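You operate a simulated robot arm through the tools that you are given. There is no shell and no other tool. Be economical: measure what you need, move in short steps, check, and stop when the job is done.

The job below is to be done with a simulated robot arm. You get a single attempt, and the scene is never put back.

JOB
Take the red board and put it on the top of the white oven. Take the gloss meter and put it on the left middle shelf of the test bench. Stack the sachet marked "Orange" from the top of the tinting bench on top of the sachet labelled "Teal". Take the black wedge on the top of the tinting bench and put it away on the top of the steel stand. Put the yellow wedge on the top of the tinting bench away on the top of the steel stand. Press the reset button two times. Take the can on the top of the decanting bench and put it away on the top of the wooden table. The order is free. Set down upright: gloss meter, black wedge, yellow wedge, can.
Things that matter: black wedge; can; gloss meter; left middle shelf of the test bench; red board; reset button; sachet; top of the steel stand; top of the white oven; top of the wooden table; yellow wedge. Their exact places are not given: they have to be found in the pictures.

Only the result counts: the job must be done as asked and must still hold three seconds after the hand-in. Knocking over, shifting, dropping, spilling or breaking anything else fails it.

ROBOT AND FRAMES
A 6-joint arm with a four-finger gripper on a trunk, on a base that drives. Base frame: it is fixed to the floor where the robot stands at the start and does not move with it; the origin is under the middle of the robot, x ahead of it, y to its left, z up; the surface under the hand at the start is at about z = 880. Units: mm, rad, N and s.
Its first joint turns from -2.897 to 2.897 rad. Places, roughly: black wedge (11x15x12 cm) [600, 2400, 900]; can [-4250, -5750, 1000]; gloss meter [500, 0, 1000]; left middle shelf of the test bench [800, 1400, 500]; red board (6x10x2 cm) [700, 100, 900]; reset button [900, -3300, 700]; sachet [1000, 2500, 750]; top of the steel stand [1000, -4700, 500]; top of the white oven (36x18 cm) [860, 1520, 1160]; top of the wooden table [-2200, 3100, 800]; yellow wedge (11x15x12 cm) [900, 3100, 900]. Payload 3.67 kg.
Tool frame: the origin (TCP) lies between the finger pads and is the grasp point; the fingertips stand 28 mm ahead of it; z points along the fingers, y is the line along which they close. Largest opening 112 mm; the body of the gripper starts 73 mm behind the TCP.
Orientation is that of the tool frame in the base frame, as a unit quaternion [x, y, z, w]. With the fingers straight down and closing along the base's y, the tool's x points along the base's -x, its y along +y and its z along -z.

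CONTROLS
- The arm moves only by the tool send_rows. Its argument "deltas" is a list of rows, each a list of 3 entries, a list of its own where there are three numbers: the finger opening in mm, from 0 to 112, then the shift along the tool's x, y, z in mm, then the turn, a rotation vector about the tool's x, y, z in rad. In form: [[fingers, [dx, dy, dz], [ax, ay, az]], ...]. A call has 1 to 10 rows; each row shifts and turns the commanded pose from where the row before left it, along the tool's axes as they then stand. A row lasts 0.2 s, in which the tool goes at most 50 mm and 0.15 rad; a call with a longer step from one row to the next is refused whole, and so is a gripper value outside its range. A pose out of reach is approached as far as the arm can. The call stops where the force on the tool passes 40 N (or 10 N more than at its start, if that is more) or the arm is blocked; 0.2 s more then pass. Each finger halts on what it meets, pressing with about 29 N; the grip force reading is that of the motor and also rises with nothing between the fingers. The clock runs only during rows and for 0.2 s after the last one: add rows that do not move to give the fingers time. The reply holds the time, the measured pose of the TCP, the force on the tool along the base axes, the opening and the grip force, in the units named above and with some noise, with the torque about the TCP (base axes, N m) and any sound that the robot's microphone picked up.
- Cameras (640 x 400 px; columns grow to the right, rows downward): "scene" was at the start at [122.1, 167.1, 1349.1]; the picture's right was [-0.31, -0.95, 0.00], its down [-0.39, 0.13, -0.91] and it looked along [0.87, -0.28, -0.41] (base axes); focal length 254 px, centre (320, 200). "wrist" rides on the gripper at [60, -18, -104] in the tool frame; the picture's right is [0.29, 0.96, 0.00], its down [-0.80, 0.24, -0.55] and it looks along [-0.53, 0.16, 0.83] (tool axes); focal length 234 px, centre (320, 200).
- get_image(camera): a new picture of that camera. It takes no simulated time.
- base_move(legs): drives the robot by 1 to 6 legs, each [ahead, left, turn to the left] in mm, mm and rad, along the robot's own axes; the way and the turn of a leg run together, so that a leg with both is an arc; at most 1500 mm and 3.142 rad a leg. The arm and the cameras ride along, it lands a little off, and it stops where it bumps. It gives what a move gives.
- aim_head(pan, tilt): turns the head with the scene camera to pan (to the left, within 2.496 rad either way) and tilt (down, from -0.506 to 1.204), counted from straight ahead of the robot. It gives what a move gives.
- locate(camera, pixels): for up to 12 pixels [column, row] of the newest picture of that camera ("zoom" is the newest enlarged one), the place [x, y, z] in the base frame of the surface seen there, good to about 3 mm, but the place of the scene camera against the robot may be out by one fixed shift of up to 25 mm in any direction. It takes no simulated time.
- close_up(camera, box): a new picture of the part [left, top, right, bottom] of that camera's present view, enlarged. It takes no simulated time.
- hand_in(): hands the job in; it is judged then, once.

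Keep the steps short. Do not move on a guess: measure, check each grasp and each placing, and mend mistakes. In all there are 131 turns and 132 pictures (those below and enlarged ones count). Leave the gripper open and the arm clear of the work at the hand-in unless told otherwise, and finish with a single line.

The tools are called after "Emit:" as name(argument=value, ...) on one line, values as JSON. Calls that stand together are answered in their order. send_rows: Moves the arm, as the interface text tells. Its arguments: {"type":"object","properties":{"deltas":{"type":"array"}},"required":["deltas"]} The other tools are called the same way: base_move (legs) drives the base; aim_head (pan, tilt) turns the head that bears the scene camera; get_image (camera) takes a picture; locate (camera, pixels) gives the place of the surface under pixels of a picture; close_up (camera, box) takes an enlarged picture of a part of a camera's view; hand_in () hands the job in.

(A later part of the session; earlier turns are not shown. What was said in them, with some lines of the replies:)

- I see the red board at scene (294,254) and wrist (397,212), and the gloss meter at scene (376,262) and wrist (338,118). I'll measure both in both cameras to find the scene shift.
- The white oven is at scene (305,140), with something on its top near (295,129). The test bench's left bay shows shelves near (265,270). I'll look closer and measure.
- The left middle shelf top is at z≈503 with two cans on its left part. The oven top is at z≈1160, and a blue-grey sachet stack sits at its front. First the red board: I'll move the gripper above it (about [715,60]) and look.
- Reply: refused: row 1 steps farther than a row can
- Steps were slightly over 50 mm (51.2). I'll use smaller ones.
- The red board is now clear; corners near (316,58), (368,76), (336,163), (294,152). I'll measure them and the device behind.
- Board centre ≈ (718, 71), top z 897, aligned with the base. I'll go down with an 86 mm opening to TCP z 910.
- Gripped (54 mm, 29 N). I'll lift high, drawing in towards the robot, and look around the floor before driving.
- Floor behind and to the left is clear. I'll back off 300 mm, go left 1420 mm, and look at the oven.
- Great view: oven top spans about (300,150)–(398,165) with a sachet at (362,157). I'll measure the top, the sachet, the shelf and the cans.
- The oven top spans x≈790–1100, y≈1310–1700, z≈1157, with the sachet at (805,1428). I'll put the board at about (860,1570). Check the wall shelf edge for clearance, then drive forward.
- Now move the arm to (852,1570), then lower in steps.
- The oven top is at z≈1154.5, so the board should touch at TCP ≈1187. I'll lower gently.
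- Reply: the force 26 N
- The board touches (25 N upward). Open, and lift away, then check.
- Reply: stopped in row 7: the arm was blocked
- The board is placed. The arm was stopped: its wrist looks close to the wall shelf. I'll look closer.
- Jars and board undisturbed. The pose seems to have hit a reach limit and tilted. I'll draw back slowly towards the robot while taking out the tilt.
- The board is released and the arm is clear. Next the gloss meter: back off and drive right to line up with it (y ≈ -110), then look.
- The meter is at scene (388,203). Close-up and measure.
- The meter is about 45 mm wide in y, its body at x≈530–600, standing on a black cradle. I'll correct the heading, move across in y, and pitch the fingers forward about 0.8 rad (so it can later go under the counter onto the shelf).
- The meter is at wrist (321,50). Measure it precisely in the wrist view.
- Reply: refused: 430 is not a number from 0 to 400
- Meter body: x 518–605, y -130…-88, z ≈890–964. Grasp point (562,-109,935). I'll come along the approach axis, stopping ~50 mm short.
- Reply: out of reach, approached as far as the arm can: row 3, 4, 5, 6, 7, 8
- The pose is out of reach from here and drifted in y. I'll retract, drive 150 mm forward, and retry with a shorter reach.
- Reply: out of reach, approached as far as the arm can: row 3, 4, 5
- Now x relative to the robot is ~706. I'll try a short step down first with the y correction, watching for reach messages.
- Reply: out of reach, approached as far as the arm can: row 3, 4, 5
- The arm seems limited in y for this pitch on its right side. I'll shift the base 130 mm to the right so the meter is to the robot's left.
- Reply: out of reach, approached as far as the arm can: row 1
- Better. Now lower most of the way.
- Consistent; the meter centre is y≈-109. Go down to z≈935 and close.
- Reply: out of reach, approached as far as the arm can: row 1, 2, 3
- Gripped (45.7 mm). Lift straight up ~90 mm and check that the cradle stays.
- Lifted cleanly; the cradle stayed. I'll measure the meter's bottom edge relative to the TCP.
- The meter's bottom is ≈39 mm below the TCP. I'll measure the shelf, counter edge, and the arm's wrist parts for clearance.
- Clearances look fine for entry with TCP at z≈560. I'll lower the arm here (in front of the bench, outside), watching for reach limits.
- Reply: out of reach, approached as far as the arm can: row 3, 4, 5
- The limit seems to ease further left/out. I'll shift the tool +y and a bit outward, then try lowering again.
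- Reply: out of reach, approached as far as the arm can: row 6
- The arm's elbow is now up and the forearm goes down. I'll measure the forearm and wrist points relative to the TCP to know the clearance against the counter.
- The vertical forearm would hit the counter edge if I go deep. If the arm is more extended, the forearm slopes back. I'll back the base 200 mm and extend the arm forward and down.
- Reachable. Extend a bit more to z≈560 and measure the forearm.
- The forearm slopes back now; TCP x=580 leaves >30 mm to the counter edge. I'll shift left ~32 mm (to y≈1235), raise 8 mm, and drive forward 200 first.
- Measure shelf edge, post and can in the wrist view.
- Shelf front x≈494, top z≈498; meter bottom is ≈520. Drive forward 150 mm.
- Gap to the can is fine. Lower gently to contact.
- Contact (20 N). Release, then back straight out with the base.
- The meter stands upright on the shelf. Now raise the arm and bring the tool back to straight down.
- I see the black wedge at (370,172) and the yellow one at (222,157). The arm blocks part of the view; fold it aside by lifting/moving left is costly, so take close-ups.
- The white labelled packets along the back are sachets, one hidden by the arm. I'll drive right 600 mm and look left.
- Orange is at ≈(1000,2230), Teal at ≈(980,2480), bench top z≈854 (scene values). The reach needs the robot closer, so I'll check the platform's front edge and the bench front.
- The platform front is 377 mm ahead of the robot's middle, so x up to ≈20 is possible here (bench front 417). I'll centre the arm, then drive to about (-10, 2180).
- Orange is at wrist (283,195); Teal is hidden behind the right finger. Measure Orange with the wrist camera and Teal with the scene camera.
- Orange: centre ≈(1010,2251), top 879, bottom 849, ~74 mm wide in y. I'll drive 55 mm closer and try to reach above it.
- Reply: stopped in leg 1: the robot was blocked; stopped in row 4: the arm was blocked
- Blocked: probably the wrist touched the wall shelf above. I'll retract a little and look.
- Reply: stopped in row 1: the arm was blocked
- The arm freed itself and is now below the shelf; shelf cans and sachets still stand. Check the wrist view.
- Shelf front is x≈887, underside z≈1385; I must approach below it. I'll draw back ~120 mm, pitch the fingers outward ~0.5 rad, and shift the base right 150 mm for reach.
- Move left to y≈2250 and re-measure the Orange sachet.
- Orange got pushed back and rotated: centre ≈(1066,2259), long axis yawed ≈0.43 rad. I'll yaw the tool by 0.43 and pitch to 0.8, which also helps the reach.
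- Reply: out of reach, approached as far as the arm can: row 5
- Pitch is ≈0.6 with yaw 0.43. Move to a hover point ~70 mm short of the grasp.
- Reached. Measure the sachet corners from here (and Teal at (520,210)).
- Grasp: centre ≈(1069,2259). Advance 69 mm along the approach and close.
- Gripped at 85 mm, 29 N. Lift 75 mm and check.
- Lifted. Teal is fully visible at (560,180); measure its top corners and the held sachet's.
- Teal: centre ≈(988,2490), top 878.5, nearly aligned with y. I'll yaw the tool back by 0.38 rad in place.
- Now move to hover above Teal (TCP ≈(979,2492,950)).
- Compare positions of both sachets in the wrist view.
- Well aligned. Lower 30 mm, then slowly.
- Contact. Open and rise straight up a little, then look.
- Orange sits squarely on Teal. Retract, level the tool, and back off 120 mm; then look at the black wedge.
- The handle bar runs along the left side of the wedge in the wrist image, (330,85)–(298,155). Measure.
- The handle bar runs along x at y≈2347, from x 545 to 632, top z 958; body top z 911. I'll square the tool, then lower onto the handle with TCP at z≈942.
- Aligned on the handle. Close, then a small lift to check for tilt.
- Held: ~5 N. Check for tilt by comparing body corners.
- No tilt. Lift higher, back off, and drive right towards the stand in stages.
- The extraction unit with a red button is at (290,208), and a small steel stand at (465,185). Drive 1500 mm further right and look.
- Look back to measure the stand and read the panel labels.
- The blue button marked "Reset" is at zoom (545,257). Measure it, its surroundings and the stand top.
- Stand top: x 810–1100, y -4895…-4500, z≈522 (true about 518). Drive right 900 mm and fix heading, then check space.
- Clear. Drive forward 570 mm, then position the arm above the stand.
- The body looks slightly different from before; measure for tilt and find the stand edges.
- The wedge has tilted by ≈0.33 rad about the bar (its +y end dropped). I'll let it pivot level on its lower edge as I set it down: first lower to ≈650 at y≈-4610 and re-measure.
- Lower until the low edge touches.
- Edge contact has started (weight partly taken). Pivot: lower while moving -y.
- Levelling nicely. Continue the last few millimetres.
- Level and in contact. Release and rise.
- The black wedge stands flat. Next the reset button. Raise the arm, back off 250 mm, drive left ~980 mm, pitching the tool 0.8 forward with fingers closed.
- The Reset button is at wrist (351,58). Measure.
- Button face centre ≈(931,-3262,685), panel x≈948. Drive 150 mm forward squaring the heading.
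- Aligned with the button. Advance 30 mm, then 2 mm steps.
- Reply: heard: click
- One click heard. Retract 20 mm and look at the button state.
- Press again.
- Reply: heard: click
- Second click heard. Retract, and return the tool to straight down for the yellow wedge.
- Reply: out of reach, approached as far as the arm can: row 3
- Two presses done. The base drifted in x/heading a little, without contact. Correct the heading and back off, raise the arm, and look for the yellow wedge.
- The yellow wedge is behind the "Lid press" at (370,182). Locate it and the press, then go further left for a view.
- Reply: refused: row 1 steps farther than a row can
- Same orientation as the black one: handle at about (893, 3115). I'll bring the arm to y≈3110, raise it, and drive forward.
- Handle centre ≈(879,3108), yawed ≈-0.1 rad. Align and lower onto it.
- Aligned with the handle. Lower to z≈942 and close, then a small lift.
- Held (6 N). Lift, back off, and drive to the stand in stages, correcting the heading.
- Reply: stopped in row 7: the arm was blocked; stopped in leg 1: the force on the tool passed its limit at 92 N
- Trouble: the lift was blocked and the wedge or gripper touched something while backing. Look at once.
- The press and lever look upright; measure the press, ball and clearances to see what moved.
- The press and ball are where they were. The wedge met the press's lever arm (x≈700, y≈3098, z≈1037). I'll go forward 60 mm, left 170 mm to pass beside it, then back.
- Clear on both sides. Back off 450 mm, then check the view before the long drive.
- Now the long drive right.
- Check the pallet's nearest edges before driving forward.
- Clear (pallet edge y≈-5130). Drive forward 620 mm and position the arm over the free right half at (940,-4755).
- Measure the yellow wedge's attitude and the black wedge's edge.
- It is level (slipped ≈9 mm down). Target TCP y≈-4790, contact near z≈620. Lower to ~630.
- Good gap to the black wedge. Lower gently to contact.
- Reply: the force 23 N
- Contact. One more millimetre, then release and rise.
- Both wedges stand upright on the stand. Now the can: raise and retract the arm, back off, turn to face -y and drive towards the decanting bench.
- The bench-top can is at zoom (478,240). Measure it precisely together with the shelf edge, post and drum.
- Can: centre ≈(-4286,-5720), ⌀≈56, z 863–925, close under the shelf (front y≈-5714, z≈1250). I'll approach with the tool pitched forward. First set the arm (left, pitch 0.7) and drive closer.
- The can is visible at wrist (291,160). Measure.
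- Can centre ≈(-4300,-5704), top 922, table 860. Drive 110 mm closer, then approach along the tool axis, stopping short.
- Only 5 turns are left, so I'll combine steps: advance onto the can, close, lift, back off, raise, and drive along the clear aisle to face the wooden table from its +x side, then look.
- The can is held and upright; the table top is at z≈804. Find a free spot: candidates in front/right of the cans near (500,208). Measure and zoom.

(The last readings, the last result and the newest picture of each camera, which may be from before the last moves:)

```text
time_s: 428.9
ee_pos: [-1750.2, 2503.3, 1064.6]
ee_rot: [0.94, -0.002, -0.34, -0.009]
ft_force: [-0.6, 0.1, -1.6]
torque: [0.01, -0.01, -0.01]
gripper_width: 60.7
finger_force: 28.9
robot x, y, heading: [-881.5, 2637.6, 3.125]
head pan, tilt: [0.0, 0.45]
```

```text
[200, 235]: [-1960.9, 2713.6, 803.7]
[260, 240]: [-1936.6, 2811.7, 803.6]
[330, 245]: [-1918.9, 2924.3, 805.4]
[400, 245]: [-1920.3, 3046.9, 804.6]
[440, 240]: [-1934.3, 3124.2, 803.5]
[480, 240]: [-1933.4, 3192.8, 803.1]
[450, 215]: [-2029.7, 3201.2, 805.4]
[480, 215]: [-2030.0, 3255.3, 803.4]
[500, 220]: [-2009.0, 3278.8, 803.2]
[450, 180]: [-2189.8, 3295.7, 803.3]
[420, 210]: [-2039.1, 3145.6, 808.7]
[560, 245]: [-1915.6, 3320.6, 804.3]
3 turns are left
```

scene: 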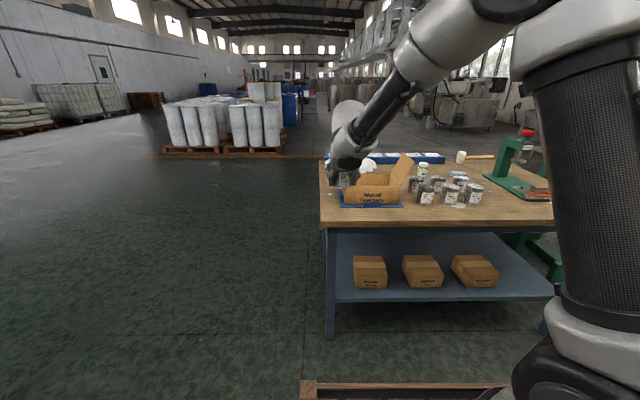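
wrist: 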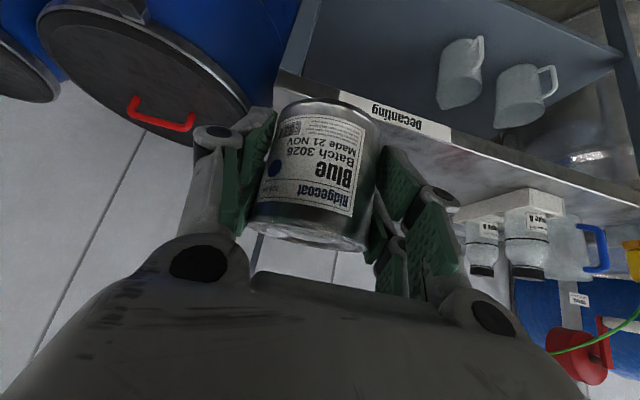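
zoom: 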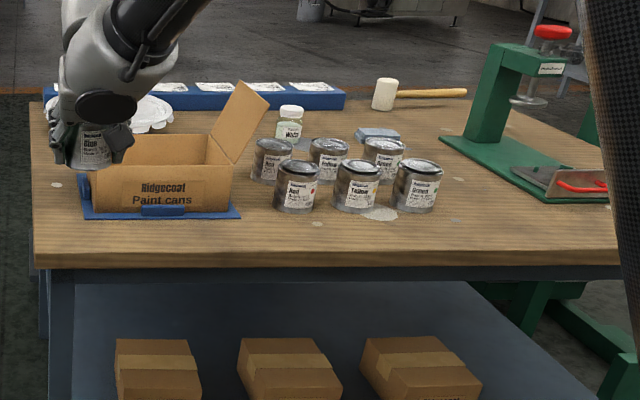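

Table top z≈804 (true ≈800), front edge x≈-1905. Free spot right of the "Green" can: about (-1978, 3235). I'll drive right, test-lower in front of the table for reach, go back up to ≈945, and move in over the spot.

Emit:
base_move(legs=[[0, -735, 0.012]])

Emit:
send_rows(deltas=[[45, [27.6, 0, 33.1], [0, 0, 0]], [45, [27.6, 0, 33.1], [0, 0, 0]], [45, [27.6, 0, 33.1], [0, 0, 0]], [45, [27.6, 0, 33.1], [0, 0, 0]], [45, [27.6, 0, 33.1], [0, 0, 0]], [45, [0, 0, 0], [0, 0, 0]]])

Emit:
send_rows(deltas=[[45, [-30.5, 0, -36.5], [0, 0, 0]], [45, [-30.5, 0, -36.5], [0, 0, 0]], [45, [0, 0, 0], [0, 0, 0]]])

Emit:
base_move(legs=[[222, 0, 0]])

Emit:
get_image(camera="wrist")

Emit:
locate(camera="wrist", pixels=[[320, 40], [240, 40], [180, 60], [120, 80], [420, 60], [480, 90], [540, 120], [600, 150], [60, 100], [430, 140], [500, 180], [560, 220]])

Emit:
get_image(camera="scene")

```text
time_s: 432.9
ee_pos: [-1749.4, 3213.2, 1065.3]
ee_rot: [0.94, 0.014, -0.34, -0.003]
ft_force: [0.8, -0.4, -1.7]
torque: [-0.02, 0.0, -0.01]
gripper_width: 60.5
finger_force: 29.1
robot x, y, heading: [-884.4, 3378.9, -3.117]
head pan, tilt: [0.0, 0.45]
```

```text
time_s: 434.4
ee_pos: [-1750.3, 3216.4, 852.5]
ee_rot: [0.94, 0.014, -0.341, -0.003]
ft_force: [-0.2, 0.0, -1.9]
torque: [-0.02, -0.03, 0.0]
gripper_width: 60.4
finger_force: 29.0
robot x, y, heading: [-883.3, 3376.4, -3.119]
head pan, tilt: [0.0, 0.45]
```

```text
time_s: 435.1
ee_pos: [-1749.9, 3214.8, 945.3]
ee_rot: [0.94, 0.014, -0.341, -0.003]
ft_force: [0.4, 0.1, -2.4]
torque: [0.0, -0.03, -0.01]
gripper_width: 60.4
finger_force: 28.5
robot x, y, heading: [-884.6, 3376.7, -3.122]
head pan, tilt: [0.0, 0.45]
```

```text
time_s: 436.9
ee_pos: [-1972.4, 3207.8, 944.6]
ee_rot: [0.94, 0.016, -0.341, -0.003]
ft_force: [-0.4, -0.2, -1.3]
torque: [-0.03, 0.02, -0.01]
gripper_width: 60.5
finger_force: 29.4
robot x, y, heading: [-1107.5, 3369.3, -3.116]
head pan, tilt: [0.0, 0.45]
```

```text
22 pictures are left
```

wrist: 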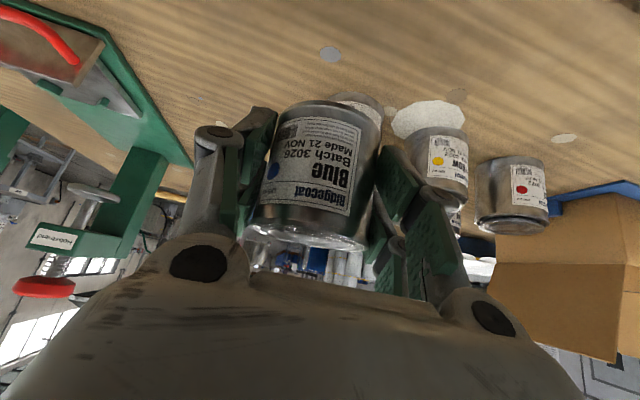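

```text
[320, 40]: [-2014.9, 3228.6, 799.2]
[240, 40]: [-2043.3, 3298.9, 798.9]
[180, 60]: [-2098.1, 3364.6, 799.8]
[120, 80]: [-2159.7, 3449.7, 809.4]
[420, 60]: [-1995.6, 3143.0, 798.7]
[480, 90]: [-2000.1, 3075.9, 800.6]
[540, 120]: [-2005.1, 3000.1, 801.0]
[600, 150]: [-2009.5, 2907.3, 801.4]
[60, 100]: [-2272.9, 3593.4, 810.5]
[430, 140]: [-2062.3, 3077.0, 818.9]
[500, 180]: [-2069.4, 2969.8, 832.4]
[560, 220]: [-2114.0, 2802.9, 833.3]
```

```text
21 pictures are left
2 turns are left
```

scene: 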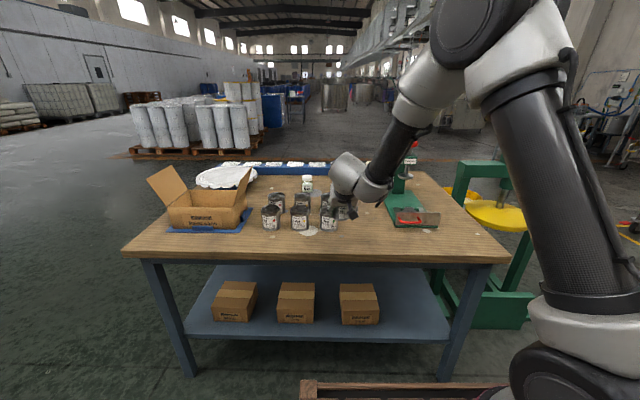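

Reach is fine, and the table is z≈799 in the wrist view. The "Green" can is just behind, so I'll shift 27 mm right and 18 mm ahead, lower gently to TCP z≈837, release, back straight out, and look.

Emit:
send_rows(deltas=[[45, [-7, -13.5, 6], [0, 0, 0]], [45, [-7, -13.5, 6], [0, 0, 0]], [45, [28.8, 0, 34.6], [0, 0, 0]], [45, [28.8, 0, 34.6], [0, 0, 0]], [45, [0, 0, 0], [0, 0, 0]]])

Emit:
send_rows(deltas=[[45, [3.8, 0, 4.6], [0, 0, 0]], [45, [2.6, 0, 3.1], [0, 0, 0]], [45, [1.3, 0, 1.5], [0, 0, 0]], [45, [1.3, 0, 1.5], [0, 0, 0]], [45, [0.9, 0, 1.1], [0, 0, 0]], [45, [0.9, 0, 1.1], [0, 0, 0]], [45, [0.8, 0, 0.9], [0, 0, 0]], [45, [0, 0, 0], [0, 0, 0]]])

Emit:
send_rows(deltas=[[62, [0, 0, 0], [0, 0, 0]], [72, [0, 0, 0], [0, 0, 0]], [86, [0, 0, 0], [0, 0, 0]], [86, [0, 0, 0], [0, 0, 0]], [86, [0, 0, 0], [0, 0, 0]]])

Emit:
base_move(legs=[[-350, 0, 0]])

Emit:
get_image(camera="wrist")

Emit:
get_image(camera="scene")

Emit:
close_up(camera="scene", box=[240, 130, 460, 270])

```text
time_s: 438.1
ee_pos: [-1991.5, 3235.9, 856.3]
ee_rot: [0.94, 0.016, -0.34, -0.002]
ft_force: [0.4, -0.3, -1.6]
torque: [-0.02, -0.04, 0.02]
gripper_width: 60.4
finger_force: 29.1
robot x, y, heading: [-1108.1, 3367.9, -3.115]
head pan, tilt: [0.0, 0.45]
```

```text
time_s: 439.9
ee_pos: [-1991.5, 3235.8, 838.2]
ee_rot: [0.94, 0.016, -0.341, -0.003]
ft_force: [0.0, 0.3, -2.2]
torque: [0.0, -0.03, -0.01]
gripper_width: 60.5
finger_force: 29.2
robot x, y, heading: [-1108.7, 3374.2, -3.114]
head pan, tilt: [0.0, 0.45]
```

```text
time_s: 441.1
ee_pos: [-1992.6, 3236.2, 838.9]
ee_rot: [0.94, 0.015, -0.341, -0.003]
ft_force: [-0.6, 0.2, -0.1]
torque: [0.0, -0.03, 0.01]
gripper_width: 85.8
finger_force: 0.0
robot x, y, heading: [-1107.4, 3372.4, -3.116]
head pan, tilt: [0.0, 0.45]
```

```text
time_s: 443.3
ee_pos: [-1649.2, 3240.8, 837.9]
ee_rot: [0.94, 0.018, -0.341, -0.002]
ft_force: [-0.3, 0.6, 0.5]
torque: [0.01, -0.04, 0.03]
gripper_width: 86.0
finger_force: 0.0
robot x, y, heading: [-764.2, 3383.7, -3.107]
head pan, tilt: [0.0, 0.45]
```

```text
20 pictures are left
```

wrist: 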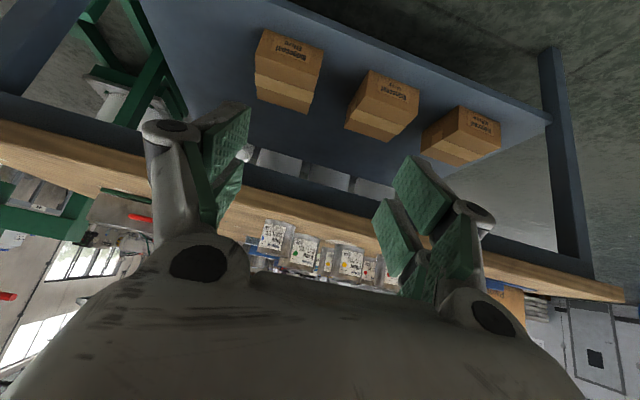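

```text
19 pictures are left
```

scene: 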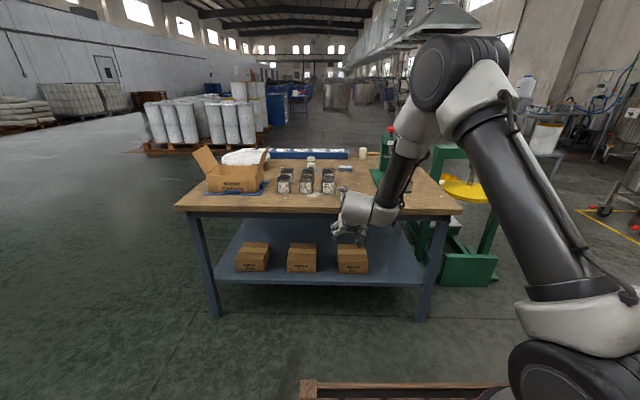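

```text
2.86 times, centred on (350, 200) of scene
1 turns are left
```

zoom: 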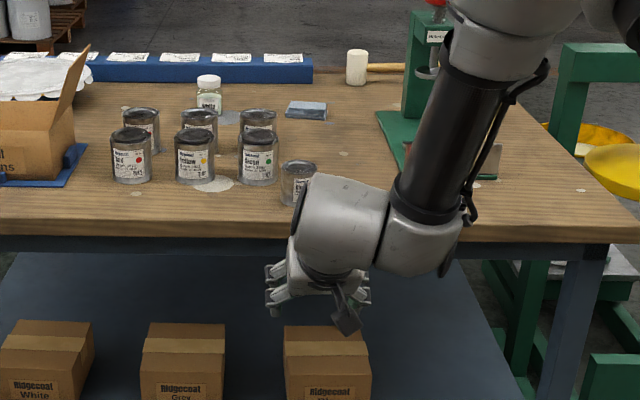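

The Blue can stands upright on the wooden table beside the others, with the gripper open and the arm clear. This is the last turn, so I'm handing in.

Emit:
hand_in()

```text
The job is handed in.
```

I finished all seven parts of the job and handed it in. I had no turns left to re-check the earlier placements, and while carrying the yellow wedge I bumped the lid press lever at 92 N; it did not appear to move.
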